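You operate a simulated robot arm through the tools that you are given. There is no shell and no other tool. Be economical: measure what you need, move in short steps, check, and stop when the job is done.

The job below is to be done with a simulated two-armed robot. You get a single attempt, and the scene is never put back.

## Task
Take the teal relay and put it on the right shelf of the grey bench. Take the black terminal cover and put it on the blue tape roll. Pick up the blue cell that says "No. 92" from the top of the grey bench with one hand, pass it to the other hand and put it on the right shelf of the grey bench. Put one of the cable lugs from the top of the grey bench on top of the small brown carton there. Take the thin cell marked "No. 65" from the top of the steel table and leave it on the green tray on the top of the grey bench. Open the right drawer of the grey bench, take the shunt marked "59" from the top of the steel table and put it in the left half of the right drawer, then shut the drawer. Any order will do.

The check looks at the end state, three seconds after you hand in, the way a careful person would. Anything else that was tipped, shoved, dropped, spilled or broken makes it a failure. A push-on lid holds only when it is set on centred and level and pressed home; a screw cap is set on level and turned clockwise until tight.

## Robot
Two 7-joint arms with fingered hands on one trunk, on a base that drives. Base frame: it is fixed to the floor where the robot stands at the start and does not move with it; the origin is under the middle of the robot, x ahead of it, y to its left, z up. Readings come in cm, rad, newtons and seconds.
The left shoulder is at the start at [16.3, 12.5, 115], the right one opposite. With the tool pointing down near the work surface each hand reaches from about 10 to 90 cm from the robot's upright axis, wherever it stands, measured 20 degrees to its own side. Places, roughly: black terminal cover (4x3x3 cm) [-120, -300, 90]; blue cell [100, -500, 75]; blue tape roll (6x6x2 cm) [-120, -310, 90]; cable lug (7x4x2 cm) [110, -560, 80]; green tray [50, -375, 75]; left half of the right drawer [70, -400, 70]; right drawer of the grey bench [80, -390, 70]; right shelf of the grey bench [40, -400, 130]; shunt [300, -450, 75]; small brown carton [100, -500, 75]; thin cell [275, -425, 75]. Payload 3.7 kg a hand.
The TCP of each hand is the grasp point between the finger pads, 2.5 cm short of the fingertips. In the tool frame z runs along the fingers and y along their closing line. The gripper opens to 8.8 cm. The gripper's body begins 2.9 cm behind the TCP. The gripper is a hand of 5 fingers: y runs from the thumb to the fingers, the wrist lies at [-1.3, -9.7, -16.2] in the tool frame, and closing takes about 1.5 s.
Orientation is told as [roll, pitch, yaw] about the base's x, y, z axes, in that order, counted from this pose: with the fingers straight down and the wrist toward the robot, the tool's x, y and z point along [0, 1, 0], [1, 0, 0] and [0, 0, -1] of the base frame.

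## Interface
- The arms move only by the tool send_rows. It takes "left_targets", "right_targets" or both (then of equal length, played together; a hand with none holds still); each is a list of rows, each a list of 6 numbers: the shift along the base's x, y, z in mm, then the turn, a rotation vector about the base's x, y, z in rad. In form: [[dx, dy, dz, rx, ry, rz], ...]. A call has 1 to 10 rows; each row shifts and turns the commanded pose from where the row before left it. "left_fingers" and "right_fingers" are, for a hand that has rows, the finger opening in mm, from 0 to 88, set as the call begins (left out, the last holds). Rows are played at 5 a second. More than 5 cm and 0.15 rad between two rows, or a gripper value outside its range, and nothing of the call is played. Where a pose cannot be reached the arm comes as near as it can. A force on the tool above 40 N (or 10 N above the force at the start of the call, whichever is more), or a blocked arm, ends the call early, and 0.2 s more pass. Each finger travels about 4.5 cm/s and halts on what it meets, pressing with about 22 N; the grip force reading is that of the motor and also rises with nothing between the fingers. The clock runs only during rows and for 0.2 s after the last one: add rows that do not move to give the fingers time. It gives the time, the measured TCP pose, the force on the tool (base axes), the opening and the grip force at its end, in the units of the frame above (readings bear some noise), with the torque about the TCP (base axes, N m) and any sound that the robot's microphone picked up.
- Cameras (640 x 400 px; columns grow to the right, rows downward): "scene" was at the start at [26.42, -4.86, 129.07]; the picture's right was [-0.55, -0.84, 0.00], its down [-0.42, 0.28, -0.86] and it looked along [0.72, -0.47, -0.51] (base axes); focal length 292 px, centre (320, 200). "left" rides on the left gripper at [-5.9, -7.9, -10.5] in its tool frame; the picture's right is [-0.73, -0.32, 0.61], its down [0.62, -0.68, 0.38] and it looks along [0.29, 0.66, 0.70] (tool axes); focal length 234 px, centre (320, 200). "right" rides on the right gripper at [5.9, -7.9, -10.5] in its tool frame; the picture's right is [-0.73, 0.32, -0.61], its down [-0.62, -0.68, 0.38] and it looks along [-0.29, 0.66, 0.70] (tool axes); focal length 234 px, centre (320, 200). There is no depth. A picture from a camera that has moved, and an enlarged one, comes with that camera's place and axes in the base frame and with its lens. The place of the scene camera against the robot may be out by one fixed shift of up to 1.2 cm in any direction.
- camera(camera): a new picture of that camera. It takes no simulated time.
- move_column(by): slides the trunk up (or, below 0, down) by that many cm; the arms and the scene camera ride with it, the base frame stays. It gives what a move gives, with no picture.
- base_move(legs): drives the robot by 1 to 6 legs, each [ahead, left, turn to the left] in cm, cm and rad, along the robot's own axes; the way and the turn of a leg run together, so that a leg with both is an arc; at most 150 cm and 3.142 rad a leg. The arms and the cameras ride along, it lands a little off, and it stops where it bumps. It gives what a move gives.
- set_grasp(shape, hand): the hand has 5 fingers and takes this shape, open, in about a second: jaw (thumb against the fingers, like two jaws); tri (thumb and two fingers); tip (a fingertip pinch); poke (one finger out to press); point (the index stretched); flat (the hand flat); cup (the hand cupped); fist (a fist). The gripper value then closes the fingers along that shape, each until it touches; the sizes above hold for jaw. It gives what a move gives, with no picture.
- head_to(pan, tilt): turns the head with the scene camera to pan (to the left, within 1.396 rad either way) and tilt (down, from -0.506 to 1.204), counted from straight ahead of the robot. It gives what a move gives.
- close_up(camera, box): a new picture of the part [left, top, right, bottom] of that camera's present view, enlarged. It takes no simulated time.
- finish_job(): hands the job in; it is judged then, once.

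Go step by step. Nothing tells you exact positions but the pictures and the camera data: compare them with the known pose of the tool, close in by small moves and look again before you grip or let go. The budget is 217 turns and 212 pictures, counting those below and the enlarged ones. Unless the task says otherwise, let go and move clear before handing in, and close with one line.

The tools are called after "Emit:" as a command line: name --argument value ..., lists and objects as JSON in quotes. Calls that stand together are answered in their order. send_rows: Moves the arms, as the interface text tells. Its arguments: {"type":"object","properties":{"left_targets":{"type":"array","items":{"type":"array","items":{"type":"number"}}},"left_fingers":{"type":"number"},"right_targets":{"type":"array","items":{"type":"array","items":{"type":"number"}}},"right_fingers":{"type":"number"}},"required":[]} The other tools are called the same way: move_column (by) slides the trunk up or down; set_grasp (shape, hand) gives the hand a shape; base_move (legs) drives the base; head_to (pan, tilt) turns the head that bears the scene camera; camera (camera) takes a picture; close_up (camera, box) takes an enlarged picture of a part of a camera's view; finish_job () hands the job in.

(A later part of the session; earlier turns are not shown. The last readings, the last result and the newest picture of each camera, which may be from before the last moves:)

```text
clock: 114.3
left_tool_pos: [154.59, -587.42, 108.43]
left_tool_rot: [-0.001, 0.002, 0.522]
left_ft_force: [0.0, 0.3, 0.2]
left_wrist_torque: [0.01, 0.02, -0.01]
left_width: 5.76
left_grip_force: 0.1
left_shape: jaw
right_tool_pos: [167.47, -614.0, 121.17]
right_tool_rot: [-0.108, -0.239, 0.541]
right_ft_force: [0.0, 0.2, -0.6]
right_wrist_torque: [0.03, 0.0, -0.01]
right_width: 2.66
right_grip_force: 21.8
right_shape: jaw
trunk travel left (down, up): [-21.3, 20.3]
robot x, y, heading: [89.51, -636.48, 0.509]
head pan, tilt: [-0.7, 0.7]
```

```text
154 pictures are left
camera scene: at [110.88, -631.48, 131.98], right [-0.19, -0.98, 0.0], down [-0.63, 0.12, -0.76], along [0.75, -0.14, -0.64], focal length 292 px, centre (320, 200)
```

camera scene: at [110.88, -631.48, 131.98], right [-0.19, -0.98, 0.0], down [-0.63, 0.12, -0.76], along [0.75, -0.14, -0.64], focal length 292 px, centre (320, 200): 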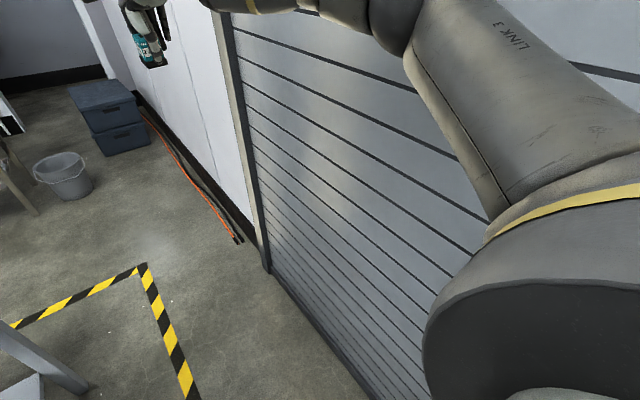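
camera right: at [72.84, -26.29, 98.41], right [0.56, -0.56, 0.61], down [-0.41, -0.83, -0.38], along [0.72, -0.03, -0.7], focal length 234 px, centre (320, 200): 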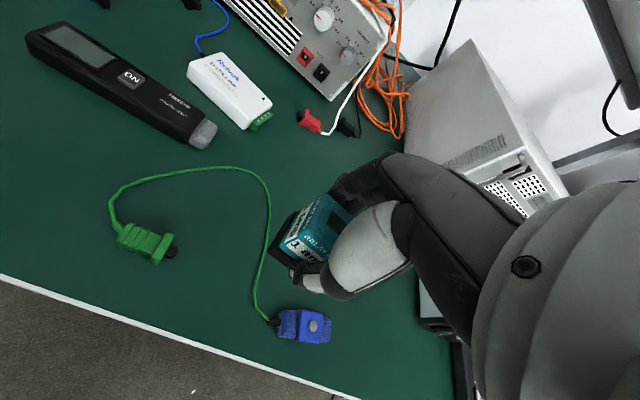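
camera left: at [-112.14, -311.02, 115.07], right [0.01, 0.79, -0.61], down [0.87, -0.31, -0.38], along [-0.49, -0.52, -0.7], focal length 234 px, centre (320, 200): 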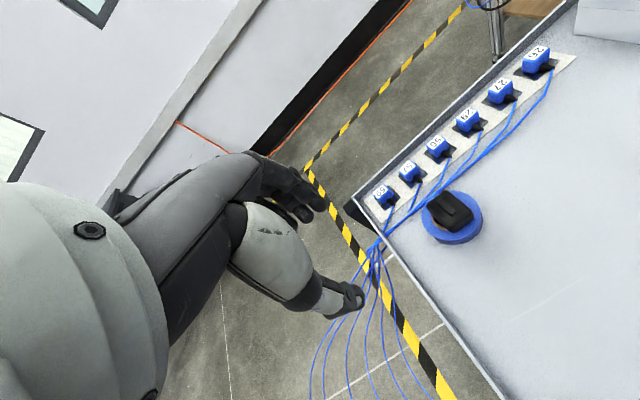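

Emit:
base_move --legs '[[55, 0, 0]]'

Emit:
base_move --legs '[[75, 0, 0]]'

Emit:
head_to --pan 0.9 --tilt 0.45

Emit:
camera --camera "scene"

```text
clock: 117.5
left_tool_pos: [203.14, -560.66, 108.32]
left_tool_rot: [0.0, 0.002, 0.518]
left_ft_force: [-0.1, -0.6, 0.4]
left_wrist_torque: [0.0, -0.01, -0.01]
left_width: 5.78
left_grip_force: 0.0
left_shape: jaw
right_tool_pos: [215.97, -587.17, 121.22]
right_tool_rot: [-0.108, -0.239, 0.536]
right_ft_force: [0.3, -0.2, -1.4]
right_wrist_torque: [0.03, 0.01, -0.02]
right_width: 2.66
right_grip_force: 21.9
right_shape: jaw
trunk travel left (down, up): [-21.3, 20.3]
robot x, y, heading: [138.1, -609.65, 0.51]
head pan, tilt: [-0.7, 0.7]
```

```text
clock: 121.5
left_tool_pos: [267.16, -523.72, 108.34]
left_tool_rot: [-0.003, 0.003, 0.528]
left_ft_force: [-0.6, 0.0, 0.2]
left_wrist_torque: [-0.01, 0.0, 0.03]
left_width: 5.78
left_grip_force: 0.1
left_shape: jaw
right_tool_pos: [280.12, -550.35, 121.25]
right_tool_rot: [-0.107, -0.238, 0.545]
right_ft_force: [0.2, 0.3, -0.8]
right_wrist_torque: [0.0, 0.04, -0.02]
right_width: 2.67
right_grip_force: 22.1
right_shape: jaw
trunk travel left (down, up): [-21.3, 20.3]
robot x, y, heading: [202.58, -573.39, 0.515]
head pan, tilt: [-0.7, 0.7]
```

```text
clock: 123.2
left_tool_pos: [266.98, -523.84, 108.29]
left_tool_rot: [0.001, 0.003, 0.528]
left_ft_force: [0.3, -0.2, -0.1]
left_wrist_torque: [0.02, -0.02, -0.03]
left_width: 5.79
left_grip_force: 0.1
left_shape: jaw
right_tool_pos: [280.23, -550.38, 121.24]
right_tool_rot: [-0.108, -0.239, 0.544]
right_ft_force: [0.3, 0.3, -0.1]
right_wrist_torque: [0.02, -0.01, -0.01]
right_width: 2.67
right_grip_force: 22.0
right_shape: jaw
trunk travel left (down, up): [-21.3, 20.3]
robot x, y, heading: [202.58, -573.19, 0.517]
head pan, tilt: [0.901, 0.45]
```

```text
153 pictures are left
camera scene: at [216.72, -557.46, 134.2], right [0.99, -0.15, 0.0], down [-0.07, -0.43, -0.9], along [0.14, 0.89, -0.44], focal length 292 px, centre (320, 200)
```

scene: 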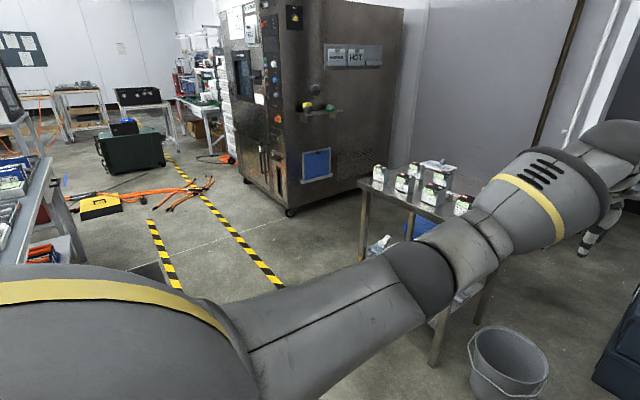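

We are through, with the steel table ahead on the left. I'll pull the arms in, move into the aisle and turn to face the grey bench.

Emit:
send_rows --left_targets '[[-40, -23, 0, 0, 0, 0], [-40, -23, 0, 0, 0, 0], [-40, -23, 0, 0, 0, 0], [-40, -23, 0, 0, 0, 0], [-40, -23, 0, 0, 0, 0], [-40, -23, 0, 0, 0, 0]]' --right_targets '[[-40, -23, 0, 0, 0, 0], [-40, -23, 0, 0, 0, 0], [-40, -23, 0, 0, 0, 0], [-40, -23, 0, 0, 0, 0], [-40, -23, 0, 0, 0, 0], [-40, -23, 0, 0, 0, 0]]'

Emit:
base_move --legs '[[42, 0, 0], [0, 0, 1.571], [30, 0, 0]]'

Emit:
head_to --pan 0.8 --tilt 0.45

Emit:
camera --camera "scene"

Emit:
head_to --pan -0.7 --tilt 0.5

Emit:
camera --camera "scene"

```text
clock: 124.6
left_tool_pos: [243.12, -537.83, 108.38]
left_tool_rot: [0.002, 0.001, 0.528]
left_ft_force: [0.0, -0.8, -0.4]
left_wrist_torque: [0.01, -0.03, 0.02]
left_width: 5.78
left_grip_force: 0.0
left_shape: jaw
right_tool_pos: [255.99, -564.3, 121.52]
right_tool_rot: [-0.107, -0.242, 0.542]
right_ft_force: [-0.6, 0.4, -0.9]
right_wrist_torque: [0.01, 0.04, 0.0]
right_width: 2.7
right_grip_force: 22.0
right_shape: jaw
trunk travel left (down, up): [-21.3, 20.3]
robot x, y, heading: [202.43, -573.62, 0.514]
head pan, tilt: [0.901, 0.45]
```

```text
clock: 132.7
left_tool_pos: [186.3, -487.86, 108.36]
left_tool_rot: [0.0, 0.002, 2.123]
left_ft_force: [-0.1, 0.3, 0.1]
left_wrist_torque: [-0.01, 0.01, 0.0]
left_width: 5.79
left_grip_force: 0.1
left_shape: jaw
right_tool_pos: [212.43, -474.22, 121.3]
right_tool_rot: [-0.108, -0.239, 2.14]
right_ft_force: [-0.4, 0.6, 0.1]
right_wrist_torque: [-0.02, -0.05, 0.02]
right_width: 2.67
right_grip_force: 22.2
right_shape: jaw
trunk travel left (down, up): [-21.3, 20.3]
robot x, y, heading: [223.27, -527.48, 2.109]
head pan, tilt: [0.901, 0.45]
```

```text
clock: 133.3
left_tool_pos: [186.34, -487.87, 108.46]
left_tool_rot: [-0.002, 0.001, 2.122]
left_ft_force: [0.0, -0.1, -1.2]
left_wrist_torque: [0.01, 0.01, -0.02]
left_width: 5.76
left_grip_force: 0.0
left_shape: jaw
right_tool_pos: [212.4, -474.19, 121.38]
right_tool_rot: [-0.108, -0.241, 2.14]
right_ft_force: [0.6, 0.5, -0.2]
right_wrist_torque: [-0.01, 0.02, -0.01]
right_width: 2.68
right_grip_force: 22.2
right_shape: jaw
trunk travel left (down, up): [-21.3, 20.3]
robot x, y, heading: [222.92, -527.5, 2.113]
head pan, tilt: [0.799, 0.45]
```

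```text
152 pictures are left
camera scene: at [207.77, -513.69, 134.2], right [0.23, 0.97, 0.0], down [0.42, -0.1, -0.9], along [-0.88, 0.2, -0.44], focal length 292 px, centre (320, 200)
```

scene: 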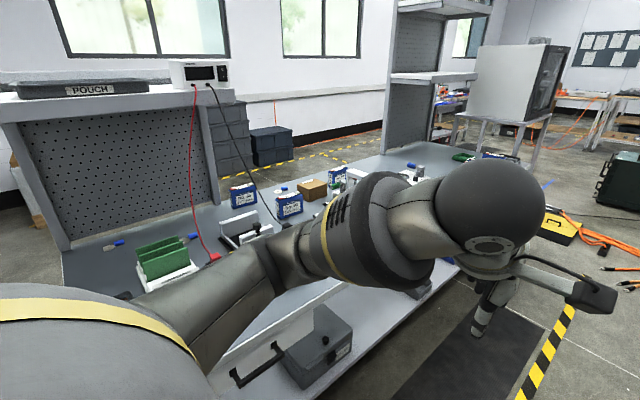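

```text
clock: 134.9
left_tool_pos: [186.39, -487.87, 108.33]
left_tool_rot: [-0.001, 0.002, 2.122]
left_ft_force: [0.3, 0.1, -0.7]
left_wrist_torque: [-0.02, 0.0, -0.03]
left_width: 5.79
left_grip_force: 0.1
left_shape: jaw
right_tool_pos: [212.56, -474.21, 121.4]
right_tool_rot: [-0.107, -0.238, 2.141]
right_ft_force: [0.2, -1.3, -0.8]
right_wrist_torque: [0.0, -0.04, 0.01]
right_width: 2.65
right_grip_force: 22.4
right_shape: jaw
trunk travel left (down, up): [-21.3, 20.3]
robot x, y, heading: [222.88, -527.54, 2.111]
head pan, tilt: [-0.7, 0.499]
```

```text
151 pictures are left
camera scene: at [218.14, -506.79, 133.75], right [0.99, -0.16, 0.0], down [-0.08, -0.47, -0.88], along [0.14, 0.87, -0.48], focal length 292 px, centre (320, 200)
```

scene: 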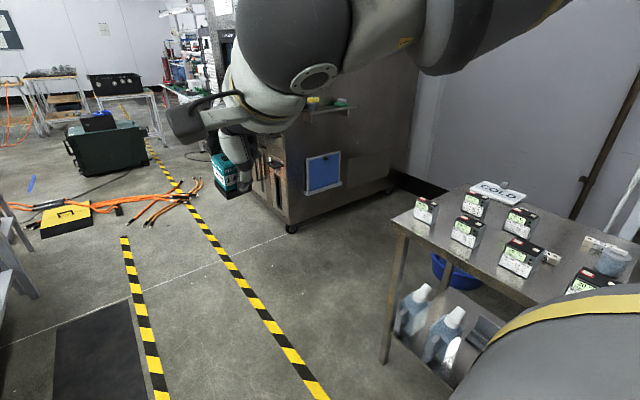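

Emit:
close_up --camera "scene" --box '[390, 160, 640, 320]'

Emit:
head_to --pan -1.2 --tilt 0.5

Emit:
camera --camera "scene"

```text
2.50 times, centred on (515, 240) of scene
camera zoom: at [218.14, -506.79, 133.75], right [0.99, -0.16, 0.0], down [-0.08, -0.47, -0.88], along [0.14, 0.87, -0.48], focal length 730 px, centre (-168, 100)
```

zoom: 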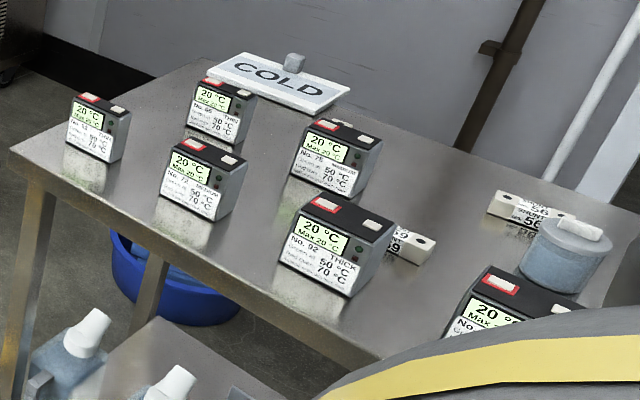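

```text
clock: 135.9
left_tool_pos: [186.27, -487.78, 108.28]
left_tool_rot: [0.0, 0.0, 2.122]
left_ft_force: [0.7, 0.1, 0.4]
left_wrist_torque: [-0.02, 0.01, 0.0]
left_width: 5.8
left_grip_force: 0.1
left_shape: jaw
right_tool_pos: [212.38, -474.26, 121.38]
right_tool_rot: [-0.108, -0.238, 2.141]
right_ft_force: [-0.5, -1.1, -0.6]
right_wrist_torque: [0.01, 0.0, 0.01]
right_width: 2.66
right_grip_force: 22.6
right_shape: jaw
trunk travel left (down, up): [-21.3, 20.3]
robot x, y, heading: [222.7, -527.61, 2.114]
head pan, tilt: [-1.201, 0.499]
```

```text
149 pictures are left
camera scene: at [222.28, -508.58, 133.75], right [0.79, -0.61, 0.0], down [-0.29, -0.38, -0.88], along [0.54, 0.69, -0.48], focal length 292 px, centre (320, 200)
```

scene: 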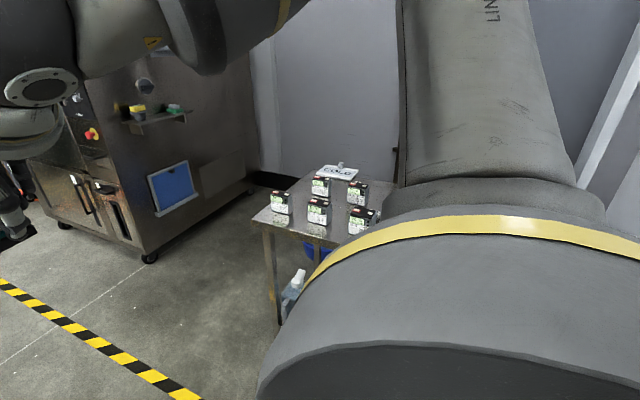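

I can see the whole bench now, with the right-hand upright and its shelf at z ≈ 125–130. I'll drive up the aisle and face the bench's right part.

Emit:
base_move --legs '[[88, 0, 0], [86, -3, 0], [0, 0, 1.52]]'

Emit:
head_to --pan 0 --tilt 0.4

Emit:
camera --camera "scene"

```text
clock: 148.3
left_tool_pos: [95.54, -411.26, 108.33]
left_tool_rot: [0.002, 0.001, -2.651]
left_ft_force: [-0.5, 0.0, -0.7]
left_wrist_torque: [0.0, 0.01, 0.02]
left_width: 5.78
left_grip_force: 0.1
left_shape: jaw
right_tool_pos: [83.6, -384.31, 121.25]
right_tool_rot: [-0.107, -0.241, -2.633]
right_ft_force: [0.8, -0.7, -1.1]
right_wrist_torque: [-0.02, 0.01, 0.04]
right_width: 2.6
right_grip_force: 21.9
right_shape: jaw
trunk travel left (down, up): [-21.3, 20.3]
robot x, y, heading: [137.47, -376.85, -2.659]
head pan, tilt: [-1.201, 0.499]
```

```text
clock: 149.8
left_tool_pos: [95.5, -411.18, 108.34]
left_tool_rot: [0.0, 0.002, -2.651]
left_ft_force: [0.1, -0.1, 0.7]
left_wrist_torque: [-0.01, 0.0, 0.0]
left_width: 5.79
left_grip_force: 0.0
left_shape: jaw
right_tool_pos: [83.51, -384.41, 121.41]
right_tool_rot: [-0.107, -0.239, -2.635]
right_ft_force: [-0.4, -0.1, 0.4]
right_wrist_torque: [0.02, 0.0, 0.01]
right_width: 2.66
right_grip_force: 22.3
right_shape: jaw
trunk travel left (down, up): [-21.3, 20.3]
robot x, y, heading: [137.47, -376.83, -2.661]
head pan, tilt: [0.0, 0.4]
```

```text
148 pictures are left
camera scene: at [117.9, -387.56, 134.66], right [-0.46, 0.89, 0.0], down [0.35, 0.18, -0.92], along [-0.82, -0.42, -0.39], focal length 292 px, centre (320, 200)
```

scene: 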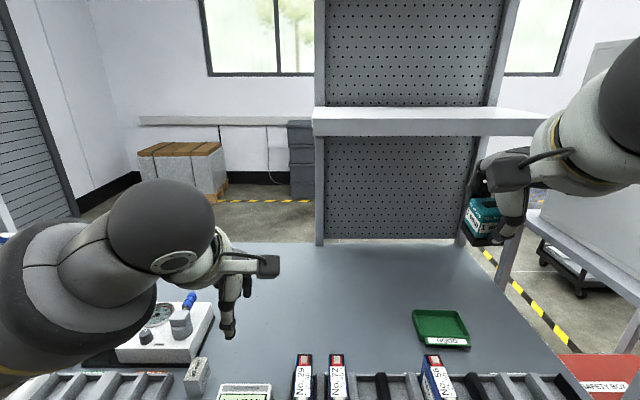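

Emit:
head_to --pan 0 --tilt 1.1

Emit:
camera --camera "scene"

```text
clock: 150.8
left_tool_pos: [95.5, -411.16, 108.35]
left_tool_rot: [0.0, 0.002, -2.652]
left_ft_force: [1.0, -0.5, 1.0]
left_wrist_torque: [0.0, -0.05, -0.02]
left_width: 5.76
left_grip_force: 0.0
left_shape: jaw
right_tool_pos: [83.5, -384.33, 121.39]
right_tool_rot: [-0.108, -0.241, -2.634]
right_ft_force: [0.0, 0.4, 0.3]
right_wrist_torque: [0.0, 0.03, 0.01]
right_width: 2.66
right_grip_force: 21.4
right_shape: jaw
trunk travel left (down, up): [-21.3, 20.3]
robot x, y, heading: [137.74, -376.88, -2.658]
head pan, tilt: [0.0, 1.1]
```

```text
147 pictures are left
camera scene: at [120.49, -386.22, 129.01], right [-0.46, 0.89, 0.0], down [0.79, 0.41, -0.46], along [-0.41, -0.21, -0.89], focal length 292 px, centre (320, 200)
```

scene: 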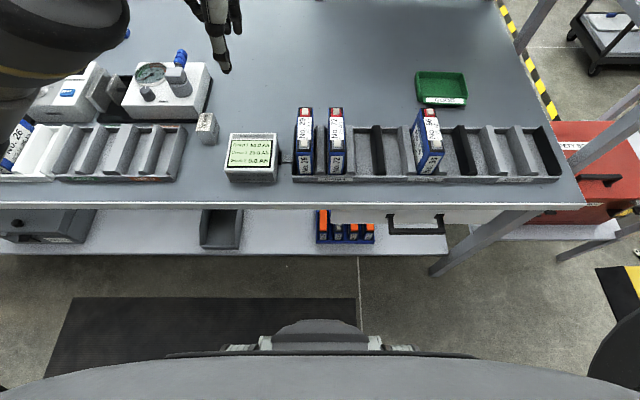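

The top view shows the green tray, the cell racks and the right drawer's handle. I'll raise the trunk, ease forward 12 cm and level the right hand.

Emit:
move_column --by 16

Emit:
base_move --legs '[[12, 0, 0]]'

Emit:
head_to --pan -0.25 --tilt 0.45

Emit:
camera --camera "scene"

Emit:
camera --camera "right"

```text
clock: 152.7
left_tool_pos: [95.57, -411.16, 124.3]
left_tool_rot: [-0.001, 0.005, -2.65]
left_ft_force: [0.0, 1.0, -0.7]
left_wrist_torque: [0.02, -0.03, -0.01]
left_width: 5.77
left_grip_force: 0.0
left_shape: jaw
right_tool_pos: [83.5, -384.21, 137.32]
right_tool_rot: [-0.108, -0.239, -2.634]
right_ft_force: [-0.2, 0.1, -0.4]
right_wrist_torque: [-0.01, 0.02, 0.0]
right_width: 2.64
right_grip_force: 22.0
right_shape: jaw
trunk travel left (down, up): [-37.3, 4.3]
robot x, y, heading: [137.53, -376.92, -2.66]
head pan, tilt: [0.0, 1.1]
```

```text
clock: 153.9
left_tool_pos: [85.12, -416.66, 124.36]
left_tool_rot: [0.001, 0.001, -2.652]
left_ft_force: [-0.1, 0.2, 0.3]
left_wrist_torque: [-0.03, -0.03, 0.0]
left_width: 5.78
left_grip_force: 0.1
left_shape: jaw
right_tool_pos: [73.2, -389.62, 137.33]
right_tool_rot: [-0.109, -0.237, -2.636]
right_ft_force: [-0.6, 0.1, -0.5]
right_wrist_torque: [0.02, 0.02, 0.0]
right_width: 2.66
right_grip_force: 21.6
right_shape: jaw
trunk travel left (down, up): [-37.3, 4.3]
robot x, y, heading: [126.63, -382.24, -2.665]
head pan, tilt: [0.0, 1.1]
```

```text
clock: 154.9
left_tool_pos: [85.13, -416.65, 124.31]
left_tool_rot: [0.0, 0.002, -2.653]
left_ft_force: [0.1, 0.4, -0.1]
left_wrist_torque: [-0.05, 0.02, -0.01]
left_width: 5.78
left_grip_force: 0.1
left_shape: jaw
right_tool_pos: [73.19, -389.66, 137.41]
right_tool_rot: [-0.108, -0.238, -2.635]
right_ft_force: [-0.3, 0.4, -1.0]
right_wrist_torque: [-0.01, 0.0, -0.02]
right_width: 2.63
right_grip_force: 21.7
right_shape: jaw
trunk travel left (down, up): [-37.3, 4.3]
robot x, y, heading: [127.16, -382.3, -2.66]
head pan, tilt: [-0.25, 0.45]
```

```text
146 pictures are left
camera scene: at [115.53, -386.21, 150.69], right [-0.23, 0.97, 0.0], down [0.42, 0.1, -0.9], along [-0.88, -0.2, -0.44], focal length 292 px, centre (320, 200)
```

scene: 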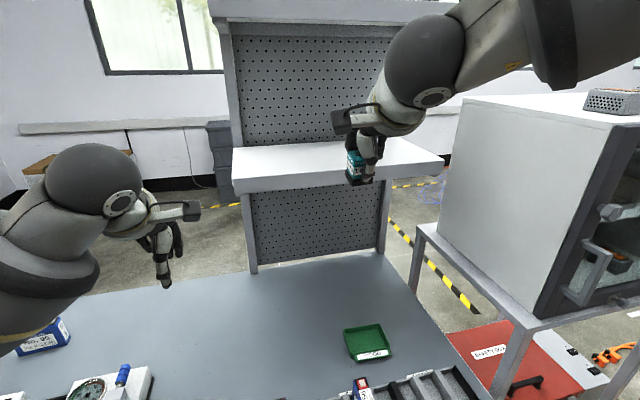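

```text
145 pictures are left
camera right: at [85.27, -390.91, 145.06], right [-0.45, 0.5, 0.74], down [0.19, 0.86, -0.47], along [-0.87, -0.07, -0.49], focal length 234 px, centre (320, 200)
```

right: 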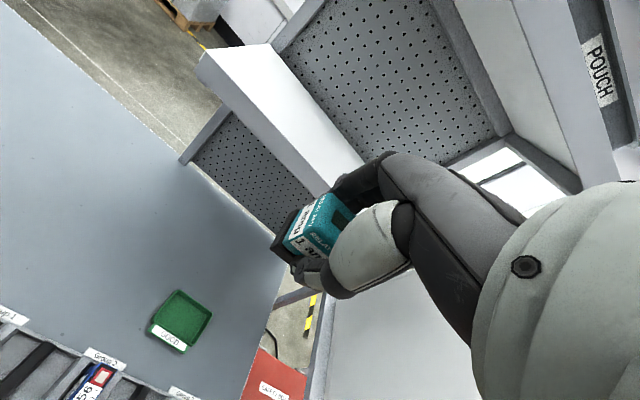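

Emit:
send_rows --right_targets '[[0, 0, 0, 0.01, -0.13, -0.01], [0, 0, 0, 0.01, -0.13, -0.01], [-35, -18, 0, 0, 0, 0], [-35, -18, 0, 0, 0, 0], [-35, -18, 0, 0, 0, 0], [-35, -18, 0, 0, 0, 0], [-35, -18, 0, 0, 0, 0], [-35, -18, 0, 0, 0, 0], [-35, -18, 0, 0, 0, 0], [0, 0, 0, 0, 0, 0]]'

Emit:
camera --camera "scene"

Emit:
camera --camera "right"

```text
clock: 157.1
left_tool_pos: [85.16, -416.54, 124.26]
left_tool_rot: [0.0, 0.002, -2.652]
left_ft_force: [-0.2, 0.0, -1.0]
left_wrist_torque: [-0.01, 0.01, 0.01]
left_width: 5.76
left_grip_force: 0.2
left_shape: jaw
right_tool_pos: [54.99, -394.74, 135.7]
right_tool_rot: [-0.001, -0.003, -2.669]
right_ft_force: [0.0, -0.7, -0.5]
right_wrist_torque: [0.0, 0.01, 0.02]
right_width: 2.64
right_grip_force: 22.1
right_shape: jaw
right hand out of reach, approached as far as the arm can: row 7, 8, 9
trunk travel left (down, up): [-37.3, 4.3]
robot x, y, heading: [127.28, -382.09, -2.664]
head pan, tilt: [-0.25, 0.45]
```

```text
144 pictures are left
camera scene: at [115.6, -386.21, 150.71], right [-0.23, 0.97, 0.0], down [0.42, 0.1, -0.9], along [-0.88, -0.2, -0.44], focal length 292 px, centre (320, 200)
```

scene: 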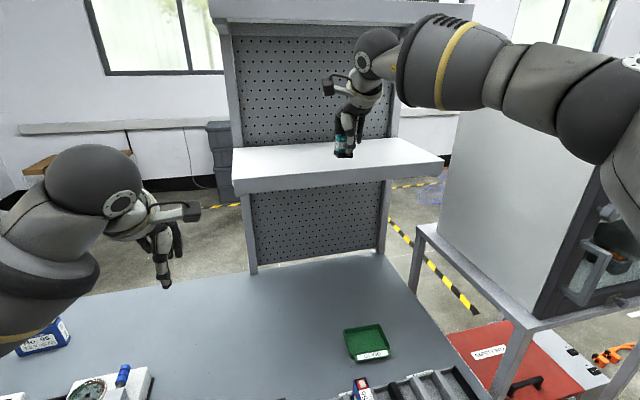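

```text
143 pictures are left
camera right: at [64.56, -396.48, 146.21], right [-0.62, 0.5, 0.61], down [0.32, 0.87, -0.38], along [-0.72, -0.04, -0.69], focal length 234 px, centre (320, 200)
```

right: 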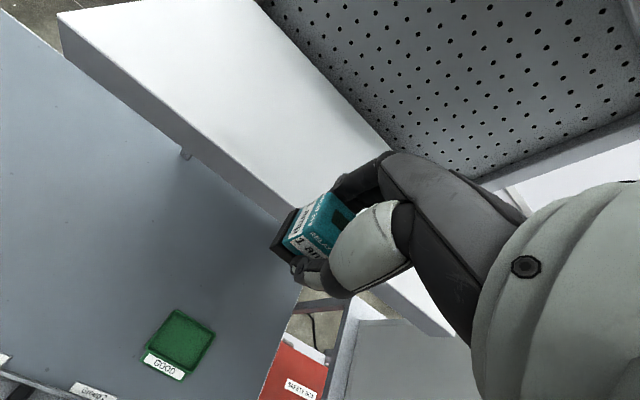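

The arm can't reach far enough over the shelf yet. I'll check how much closer the base can go.

Emit:
head_to --pan -0.1 --tilt 1.2

Emit:
camera --camera "scene"

```text
clock: 158.2
left_tool_pos: [85.17, -416.64, 124.27]
left_tool_rot: [-0.002, 0.002, -2.654]
left_ft_force: [0.0, -0.2, 0.4]
left_wrist_torque: [0.01, 0.05, -0.03]
left_width: 5.76
left_grip_force: 0.0
left_shape: jaw
right_tool_pos: [54.71, -394.81, 135.7]
right_tool_rot: [-0.001, 0.001, -2.669]
right_ft_force: [0.2, 0.1, -0.7]
right_wrist_torque: [0.01, 0.0, 0.0]
right_width: 2.63
right_grip_force: 21.5
right_shape: jaw
trunk travel left (down, up): [-37.3, 4.3]
robot x, y, heading: [127.53, -382.43, -2.666]
head pan, tilt: [-0.099, 1.201]
```

```text
142 pictures are left
camera scene: at [117.41, -386.49, 146.78], right [-0.32, 0.95, 0.0], down [0.75, 0.25, -0.61], along [-0.58, -0.19, -0.79], focal length 292 px, centre (320, 200)
```

scene: 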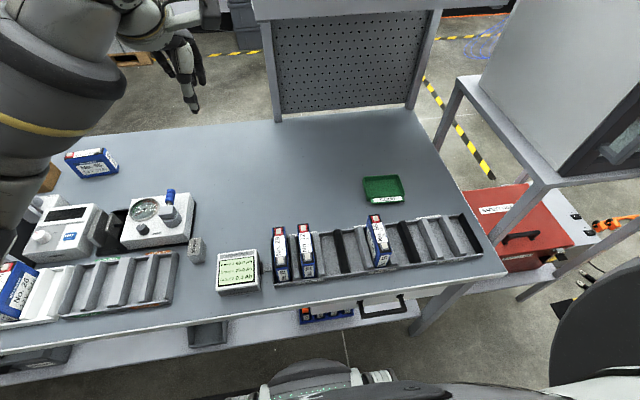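

I'll pull the hand back, lower the trunk (it leans forward as it lowers), and reach again with a slight forward pitch.

Emit:
send_rows --right_targets '[[40, 20, 0, 0, 0, 0], [40, 20, 0, 0, 0, 0], [40, 20, 0, 0, 0, 0], [20, 10, 0, 0, 0, 0], [0, 0, 0, 0, 0, 0]]' --left_targets '[[0, 0, 20, 0, 0, 0], [0, 0, 20, 0, 0, 0], [0, 0, 20, 0, 0, 0], [20, 10, 0, 0, 0, 0], [0, 0, 0, 0, 0, 0]]'

Emit:
move_column --by -22

Emit:
base_move --legs '[[3, 0, 0]]'

Emit:
camera --camera "scene"

```text
clock: 159.4
left_tool_pos: [87.09, -415.66, 130.3]
left_tool_rot: [0.001, 0.003, -2.652]
left_ft_force: [0.2, -0.2, -0.2]
left_wrist_torque: [0.01, -0.03, 0.0]
left_width: 5.74
left_grip_force: 0.1
left_shape: jaw
right_tool_pos: [68.74, -387.78, 135.71]
right_tool_rot: [-0.002, 0.0, -2.668]
right_ft_force: [0.2, -0.1, -0.2]
right_wrist_torque: [0.0, -0.01, -0.03]
right_width: 2.62
right_grip_force: 22.0
right_shape: jaw
trunk travel left (down, up): [-37.3, 4.3]
robot x, y, heading: [127.24, -382.52, -2.665]
head pan, tilt: [-0.099, 1.201]
```

```text
clock: 161.7
left_tool_pos: [87.17, -415.46, 108.52]
left_tool_rot: [0.0, 0.001, -2.653]
left_ft_force: [-0.3, -0.7, -0.9]
left_wrist_torque: [0.01, 0.0, -0.03]
left_width: 5.76
left_grip_force: 0.1
left_shape: jaw
right_tool_pos: [69.0, -387.72, 113.96]
right_tool_rot: [-0.002, -0.002, -2.669]
right_ft_force: [0.0, 0.4, -0.7]
right_wrist_torque: [-0.01, -0.03, -0.01]
right_width: 2.63
right_grip_force: 22.1
right_shape: jaw
trunk travel left (down, up): [-15.3, 26.3]
robot x, y, heading: [127.37, -382.24, -2.66]
head pan, tilt: [-0.099, 1.201]
```

```text
clock: 162.6
left_tool_pos: [84.49, -417.06, 108.36]
left_tool_rot: [0.0, 0.002, -2.652]
left_ft_force: [-0.2, 1.1, -0.6]
left_wrist_torque: [0.02, -0.01, 0.01]
left_width: 5.75
left_grip_force: 0.1
left_shape: jaw
right_tool_pos: [66.21, -389.1, 113.83]
right_tool_rot: [-0.002, -0.001, -2.668]
right_ft_force: [-0.2, -0.2, -0.7]
right_wrist_torque: [0.02, -0.02, -0.02]
right_width: 2.65
right_grip_force: 22.0
right_shape: jaw
trunk travel left (down, up): [-15.3, 26.3]
robot x, y, heading: [124.83, -383.53, -2.668]
head pan, tilt: [-0.099, 1.201]
```

```text
141 pictures are left
camera scene: at [101.91, -392.24, 121.59], right [0.15, 0.99, 0.0], down [0.93, -0.15, -0.34], along [-0.33, 0.05, -0.94], focal length 292 px, centre (320, 200)
```

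scene: 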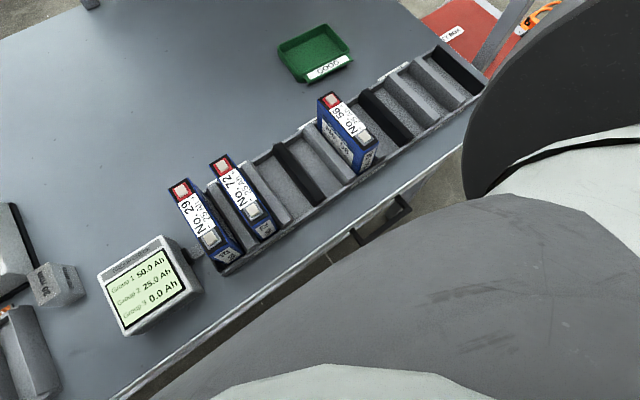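

Emit:
send_rows --right_targets '[[0, 0, 46, 0, 0, 0], [0, 0, 46, 0, 0, 0], [0, 0, 46, 0, 0, 0], [0, 0, 46, 0, 0, 0], [0, 0, 46, 0, 0, 0], [0, 0, 15, -0.046, 0.089, 0], [0, 0, 0, -0.046, 0.089, 0], [0, 0, 0, 0, 0, 0]]'

Emit:
send_rows --right_targets '[[-33, -28, 0, 0, 0, 0], [-33, -28, 0, 0, 0, 0], [-33, -28, 0, 0, 0, 0], [-33, -28, 0, 0, 0, 0], [-33, -28, 0, 0, 0, 0], [-33, -28, 0, 0, 0, 0], [0, 0, 0, 0, 0, 0]]'

Emit:
head_to --pan -0.25 --tilt 0.1

Emit:
camera --camera "scene"

Emit:
camera --camera "right"

```text
clock: 164.4
left_tool_pos: [84.57, -417.02, 108.39]
left_tool_rot: [0.001, 0.001, -2.653]
left_ft_force: [-0.5, -0.2, 0.2]
left_wrist_torque: [-0.01, 0.0, -0.06]
left_width: 5.76
left_grip_force: 0.1
left_shape: jaw
right_tool_pos: [66.21, -389.21, 138.37]
right_tool_rot: [0.0, -0.2, -2.667]
right_ft_force: [1.1, 0.1, -0.5]
right_wrist_torque: [0.02, -0.03, -0.03]
right_width: 2.64
right_grip_force: 22.2
right_shape: jaw
trunk travel left (down, up): [-15.3, 26.3]
robot x, y, heading: [124.28, -383.43, -2.659]
head pan, tilt: [-0.099, 1.201]
```

```text
clock: 166.0
left_tool_pos: [84.72, -416.87, 108.41]
left_tool_rot: [-0.001, 0.0, -2.652]
left_ft_force: [1.0, 0.0, 0.7]
left_wrist_torque: [0.01, 0.01, 0.0]
left_width: 5.76
left_grip_force: 0.1
left_shape: jaw
right_tool_pos: [50.93, -399.14, 136.99]
right_tool_rot: [-0.001, -0.199, -2.667]
right_ft_force: [0.8, 0.4, -0.6]
right_wrist_torque: [-0.02, 0.01, 0.01]
right_width: 2.62
right_grip_force: 22.0
right_shape: jaw
right hand out of reach, approached as far as the arm can: row 4, 5, 6
trunk travel left (down, up): [-15.3, 26.3]
robot x, y, heading: [124.48, -383.95, -2.667]
head pan, tilt: [-0.099, 1.201]
```

```text
clock: 167.3
left_tool_pos: [84.49, -416.88, 108.35]
left_tool_rot: [0.0, 0.003, -2.654]
left_ft_force: [0.7, -0.6, 0.1]
left_wrist_torque: [-0.02, 0.0, 0.0]
left_width: 5.74
left_grip_force: 0.2
left_shape: jaw
right_tool_pos: [50.8, -399.09, 136.96]
right_tool_rot: [-0.003, -0.2, -2.666]
right_ft_force: [-0.4, 0.0, -0.1]
right_wrist_torque: [-0.03, 0.0, -0.02]
right_width: 2.59
right_grip_force: 21.7
right_shape: jaw
trunk travel left (down, up): [-15.3, 26.3]
robot x, y, heading: [124.3, -383.99, -2.669]
head pan, tilt: [-0.25, 0.099]
```

```text
140 pictures are left
camera scene: at [98.34, -395.14, 130.8], right [-0.23, 0.97, 0.0], down [0.1, 0.02, -0.99], along [-0.97, -0.23, -0.1], focal length 292 px, centre (320, 200)
```

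scene: 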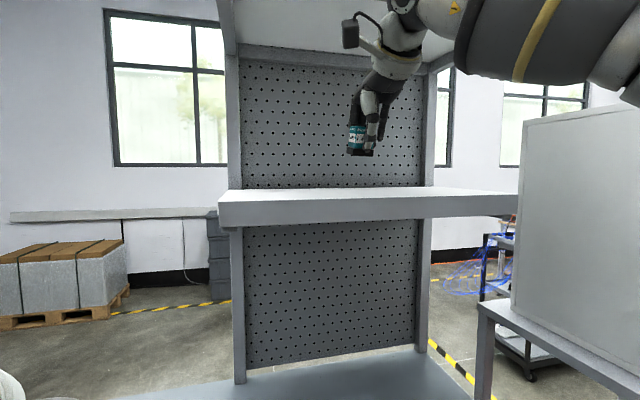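

```text
139 pictures are left
camera right: at [62.19, -399.93, 145.67], right [-0.5, 0.56, 0.66], down [0.24, 0.83, -0.51], along [-0.83, -0.1, -0.55], focal length 234 px, centre (320, 200)
```

right: 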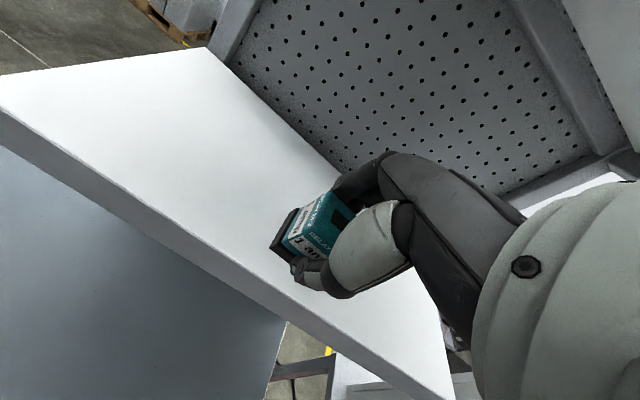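

Emit:
send_rows --right_targets '[[0, 0, -25, 0, 0, 0], [-9, -5, -25, 0, 0, 0], [-18, -9, 0, 0, 0, 0], [-18, -9, 0, 0, 0, 0], [-10, -5, 0, 0, 0, 0], [0, 0, 0, 0, 0, 0]]'

Emit:
camera --camera "right"

Emit:
close_up --camera "scene" --box '[220, 100, 520, 250]'

```text
clock: 168.7
left_tool_pos: [84.53, -417.1, 108.32]
left_tool_rot: [0.001, 0.002, -2.654]
left_ft_force: [-0.3, -0.1, 1.1]
left_wrist_torque: [0.0, 0.0, 0.02]
left_width: 5.76
left_grip_force: 0.1
left_shape: jaw
right_tool_pos: [45.57, -401.14, 131.55]
right_tool_rot: [-0.001, -0.201, -2.668]
right_ft_force: [0.8, -0.5, -0.8]
right_wrist_torque: [-0.01, -0.04, -0.03]
right_width: 2.64
right_grip_force: 21.4
right_shape: jaw
right hand out of reach, approached as far as the arm can: row 5
trunk travel left (down, up): [-15.3, 26.3]
robot x, y, heading: [124.76, -383.59, -2.657]
head pan, tilt: [-0.25, 0.099]
```

```text
138 pictures are left
camera right: at [56.98, -401.94, 140.18], right [-0.5, 0.56, 0.66], down [0.24, 0.82, -0.51], along [-0.83, -0.1, -0.55], focal length 234 px, centre (320, 200)
```

right: 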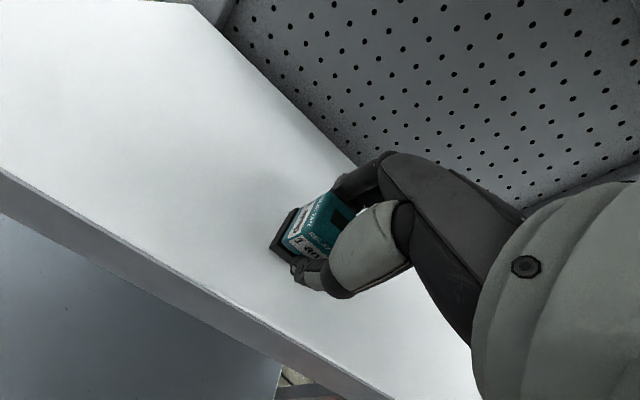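

```text
2.13 times, centred on (370, 175) of scene
camera zoom: at [98.35, -395.14, 130.81], right [-0.23, 0.97, 0.0], down [0.1, 0.02, -0.99], along [-0.97, -0.23, -0.1], focal length 623 px, centre (213, 253)
```

zoom: 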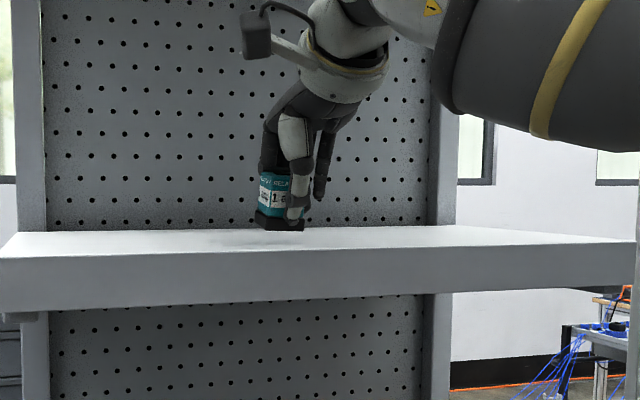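

Emit:
send_rows --right_targets '[[0, 0, -5, 0, 0, 0], [0, 0, -5, 0, 0, 0], [0, 0, -3, 0, 0, 0], [0, 0, 0, 0, 0, 0]]'

Emit:
close_up --camera "scene" --box '[300, 150, 420, 225]'

```text
clock: 169.7
left_tool_pos: [84.57, -416.98, 108.44]
left_tool_rot: [0.0, 0.003, -2.651]
left_ft_force: [0.0, 0.3, 0.2]
left_wrist_torque: [0.02, 0.0, -0.02]
left_width: 5.75
left_grip_force: 0.1
left_shape: jaw
right_tool_pos: [45.73, -401.11, 130.29]
right_tool_rot: [-0.001, -0.204, -2.669]
right_ft_force: [-0.9, -0.4, 5.0]
right_wrist_torque: [0.02, -0.01, -0.03]
right_width: 2.72
right_grip_force: 22.2
right_shape: jaw
trunk travel left (down, up): [-15.3, 26.3]
robot x, y, heading: [124.51, -383.93, -2.667]
head pan, tilt: [-0.25, 0.099]
```

```text
5.33 times, centred on (360, 188) of scene
camera zoom: at [98.42, -395.12, 130.84], right [-0.23, 0.97, 0.0], down [0.1, 0.02, -1.0], along [-0.97, -0.23, -0.1], focal length 1557 px, centre (107, 267)
```

zoom: 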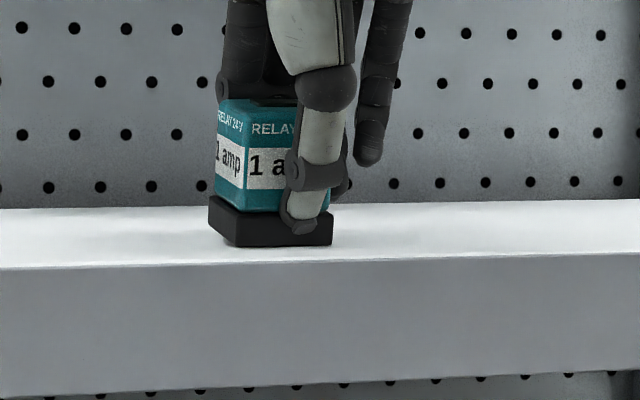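

Emit:
send_rows --right_targets '[[0, 0, 0, 0, 0, 0], [0, 0, 0, 0, 0, 0], [0, 0, 0, 0, 0, 0], [0, 0, 0, 0, 0, 0]]' --right_fingers 60

Emit:
close_up --camera "scene" --box '[300, 150, 420, 225]'

Emit:
close_up --camera "right" --box '[160, 150, 480, 390]'

```text
clock: 170.7
left_tool_pos: [84.51, -416.91, 108.26]
left_tool_rot: [0.001, 0.002, -2.651]
left_ft_force: [-0.4, -0.2, -1.0]
left_wrist_torque: [-0.02, 0.03, 0.02]
left_width: 5.75
left_grip_force: 0.1
left_shape: jaw
right_tool_pos: [45.74, -401.08, 130.25]
right_tool_rot: [-0.003, -0.204, -2.669]
right_ft_force: [-1.8, 0.2, 6.8]
right_wrist_torque: [0.05, -0.1, 0.0]
right_width: 5.65
right_grip_force: 0.0
right_shape: jaw
trunk travel left (down, up): [-15.3, 26.3]
robot x, y, heading: [124.57, -383.6, -2.669]
head pan, tilt: [-0.25, 0.099]
```

```text
5.33 times, centred on (360, 188) of scene
camera zoom: at [98.41, -395.12, 130.83], right [-0.23, 0.97, 0.0], down [0.1, 0.02, -1.0], along [-0.97, -0.23, -0.1], focal length 1557 px, centre (107, 267)
```

zoom: 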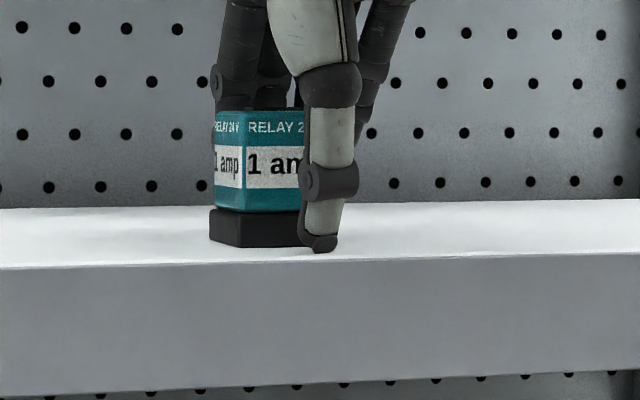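

```text
1.67 times, centred on (320, 270) of right
camera zoom: at [57.12, -401.98, 138.92], right [-0.5, 0.56, 0.66], down [0.24, 0.82, -0.51], along [-0.83, -0.1, -0.55], focal length 390 px, centre (320, 83)
```

zoom: 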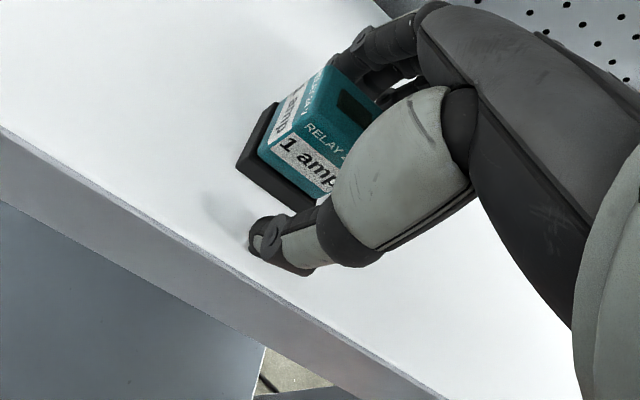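

The relay stands flat on the shelf. I'll open wider and lift straight out.

Emit:
send_rows --right_targets '[[0, 0, 4, 0, 0, 0], [0, 0, 0, 0, 0, 0], [0, 0, 10, 0, 0, 0], [0, 0, 20, 0, 0, 0], [0, 0, 30, 0, 0, 0], [0, 0, 20, 0, 0, 0], [0, 0, 0, 0, 0, 0]]' --right_fingers 75

Emit:
send_rows --right_targets '[[40, 20, 0, 0, 0, 0], [40, 20, 0, 0, 0, 0], [40, 20, 0, 0, 0, 0], [40, 20, 0, 0, 0, 0], [40, 20, 0, 0.046, -0.089, 0], [0, 0, 0, 0.046, -0.089, 0]]'

Emit:
camera --camera "scene"

```text
clock: 172.3
left_tool_pos: [84.55, -417.0, 108.26]
left_tool_rot: [0.0, 0.002, -2.652]
left_ft_force: [-0.3, 0.4, -0.4]
left_wrist_torque: [0.0, 0.01, 0.0]
left_width: 5.76
left_grip_force: 0.1
left_shape: jaw
right_tool_pos: [44.99, -399.33, 133.07]
right_tool_rot: [-0.001, -0.202, -2.666]
right_ft_force: [0.1, -0.3, 0.3]
right_wrist_torque: [0.03, -0.02, 0.0]
right_width: 7.51
right_grip_force: 0.0
right_shape: jaw
right hand out of reach, approached as far as the arm can: row 4, 5, 6
trunk travel left (down, up): [-15.3, 26.3]
robot x, y, heading: [124.2, -383.42, -2.664]
head pan, tilt: [-0.25, 0.099]
```

```text
clock: 173.7
left_tool_pos: [84.4, -417.1, 108.17]
left_tool_rot: [-0.001, 0.004, -2.65]
left_ft_force: [0.4, -0.3, 0.8]
left_wrist_torque: [0.01, -0.03, 0.01]
left_width: 5.76
left_grip_force: 0.1
left_shape: jaw
right_tool_pos: [64.66, -389.71, 132.95]
right_tool_rot: [-0.002, 0.005, -2.67]
right_ft_force: [-0.7, 0.2, -0.3]
right_wrist_torque: [0.01, -0.02, 0.02]
right_width: 7.48
right_grip_force: 0.0
right_shape: jaw
trunk travel left (down, up): [-15.3, 26.3]
robot x, y, heading: [124.82, -383.92, -2.659]
head pan, tilt: [-0.25, 0.099]
```

```text
133 pictures are left
camera scene: at [98.26, -395.23, 130.76], right [-0.23, 0.97, 0.0], down [0.1, 0.02, -0.99], along [-0.97, -0.23, -0.1], focal length 292 px, centre (320, 200)
```

scene: 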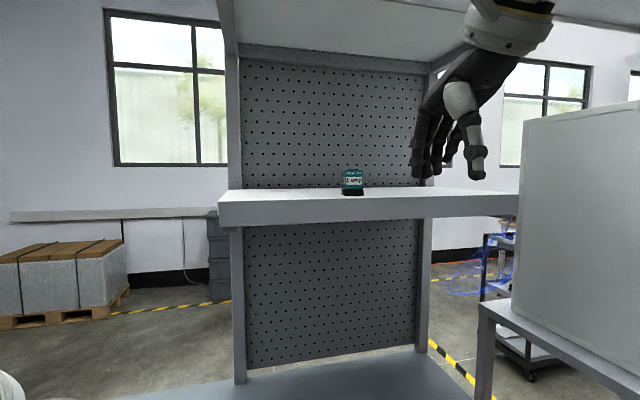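

The relay stands on the right shelf. Next is the blue cell No. 92, so I'll back off a little, slide left along the bench and look.

Emit:
base_move --legs '[[-15, 0, 0], [0, 80, 0]]'

Emit:
head_to --pan 0.0 --tilt 0.75

Emit:
camera --camera "scene"

```text
clock: 178.9
left_tool_pos: [133.07, -480.3, 108.39]
left_tool_rot: [0.0, 0.002, -2.673]
left_ft_force: [0.6, 0.4, -0.1]
left_wrist_torque: [0.02, 0.02, 0.01]
left_width: 5.75
left_grip_force: 0.0
left_shape: jaw
right_tool_pos: [113.96, -452.52, 133.25]
right_tool_rot: [-0.001, 0.0, -2.687]
right_ft_force: [-0.2, 0.6, 0.0]
right_wrist_torque: [-0.03, -0.01, 0.03]
right_width: 7.52
right_grip_force: 0.1
right_shape: jaw
trunk travel left (down, up): [-15.3, 26.3]
robot x, y, heading: [173.56, -447.72, -2.684]
head pan, tilt: [-0.25, 0.099]
```

```text
clock: 180.0
left_tool_pos: [133.1, -480.28, 108.26]
left_tool_rot: [0.0, 0.001, -2.671]
left_ft_force: [-0.1, 0.8, -0.1]
left_wrist_torque: [-0.01, -0.02, -0.02]
left_width: 5.76
left_grip_force: 0.1
left_shape: jaw
right_tool_pos: [113.94, -452.69, 133.2]
right_tool_rot: [-0.002, 0.002, -2.688]
right_ft_force: [0.1, 0.2, 0.1]
right_wrist_torque: [-0.01, 0.02, 0.02]
right_width: 7.5
right_grip_force: 0.0
right_shape: jaw
trunk travel left (down, up): [-15.3, 26.3]
robot x, y, heading: [173.98, -448.29, -2.685]
head pan, tilt: [0.0, 0.75]
```

```text
132 pictures are left
camera scene: at [148.92, -460.52, 124.91], right [-0.44, 0.9, 0.0], down [0.61, 0.3, -0.73], along [-0.66, -0.32, -0.68], focal length 292 px, centre (320, 200)
```

scene: 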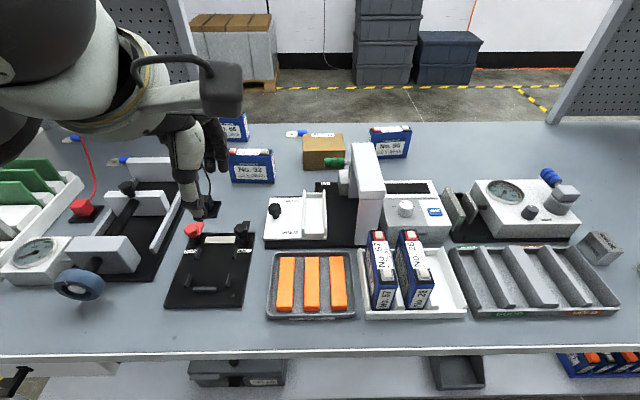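

Emit:
close_up --camera "scene" --box '[200, 90, 440, 240]'

Emit:
close_up --camera "scene" --box '[20, 90, 260, 240]'

```text
2.67 times, centred on (320, 165) of scene
camera zoom: at [148.92, -460.52, 124.91], right [-0.44, 0.9, 0.0], down [0.61, 0.3, -0.73], along [-0.66, -0.32, -0.68], focal length 779 px, centre (320, 293)
```

zoom: 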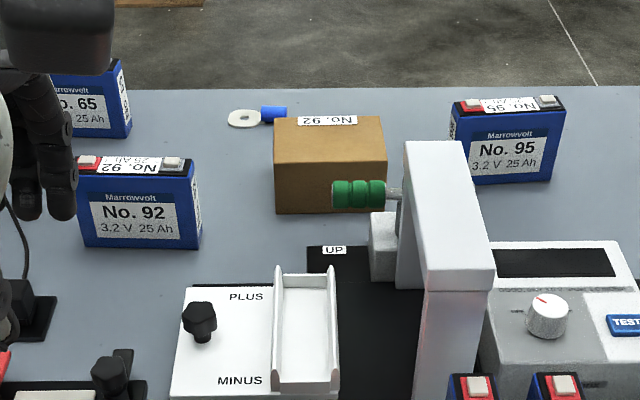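

```text
2.67 times, centred on (140, 165) of scene
camera zoom: at [148.92, -460.52, 124.91], right [-0.44, 0.9, 0.0], down [0.61, 0.3, -0.73], along [-0.66, -0.32, -0.68], focal length 779 px, centre (800, 293)
```

zoom: 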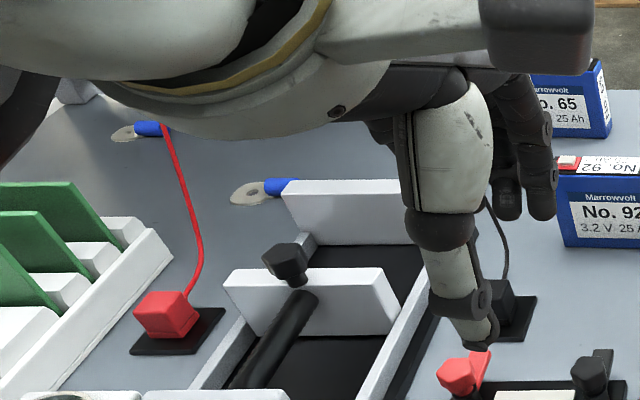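

No. 92 stands near [101, -503], and loose lugs lie behind it. I'll move forward 12 cm so the left hand can take the cell from above.

Emit:
base_move --legs '[[12, 0, 0.03]]'

Emit:
send_rows --left_targets '[[30, -35, 0, 0, 0, -0.02], [30, -35, 0, 0, 0, -0.02], [0, -35, 0, 0, 0, -0.02], [0, 0, 0, 0, 0, 0]]' --left_fingers 88

Emit:
camera --camera "scene"

Emit:
camera --camera "left"

```text
clock: 181.2
left_tool_pos: [123.53, -487.04, 108.37]
left_tool_rot: [-0.001, 0.001, -2.639]
left_ft_force: [0.4, -0.2, -0.1]
left_wrist_torque: [0.02, -0.02, 0.01]
left_width: 5.79
left_grip_force: 0.1
left_shape: jaw
right_tool_pos: [103.39, -459.9, 133.18]
right_tool_rot: [-0.002, 0.0, -2.657]
right_ft_force: [0.6, 1.3, -0.9]
right_wrist_torque: [0.03, 0.0, 0.02]
right_width: 7.47
right_grip_force: 0.0
right_shape: jaw
trunk travel left (down, up): [-15.3, 26.3]
robot x, y, heading: [163.41, -453.35, -2.654]
head pan, tilt: [0.0, 0.75]
```

```text
clock: 182.2
left_tool_pos: [128.54, -498.01, 109.31]
left_tool_rot: [0.001, 0.002, -2.703]
left_ft_force: [0.1, 0.3, -0.5]
left_wrist_torque: [0.01, -0.01, -0.01]
left_width: 8.74
left_grip_force: 0.1
left_shape: jaw
left hand out of reach, approached as far as the arm can: row 1, 2
right_tool_pos: [103.5, -459.79, 133.1]
right_tool_rot: [-0.001, 0.0, -2.657]
right_ft_force: [-0.3, -0.4, -0.2]
right_wrist_torque: [0.03, 0.02, -0.05]
right_width: 7.49
right_grip_force: 0.0
right_shape: jaw
trunk travel left (down, up): [-15.3, 26.3]
robot x, y, heading: [163.32, -453.48, -2.65]
head pan, tilt: [0.0, 0.75]
```

```text
129 pictures are left
camera scene: at [138.75, -466.71, 124.91], right [-0.47, 0.88, 0.0], down [0.6, 0.32, -0.73], along [-0.65, -0.34, -0.68], focal length 292 px, centre (320, 200)
```

scene: 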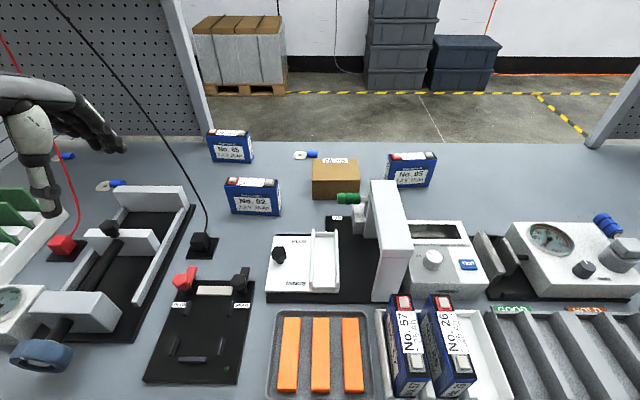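

```text
128 pictures are left
camera left: at [133.15, -489.33, 119.82], right [-0.02, 0.79, -0.61], down [0.88, -0.27, -0.38], along [-0.47, -0.54, -0.7], focal length 234 px, centre (320, 200)
```

left: 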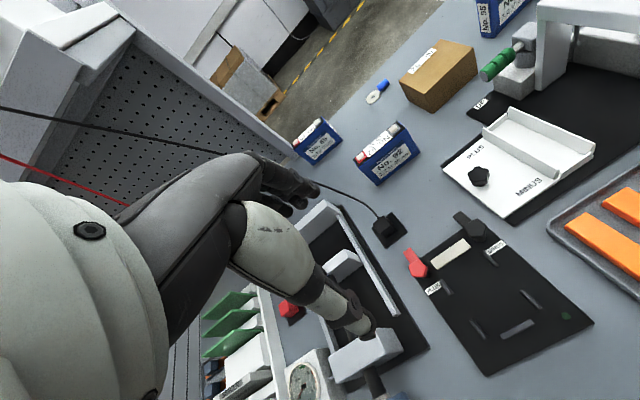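

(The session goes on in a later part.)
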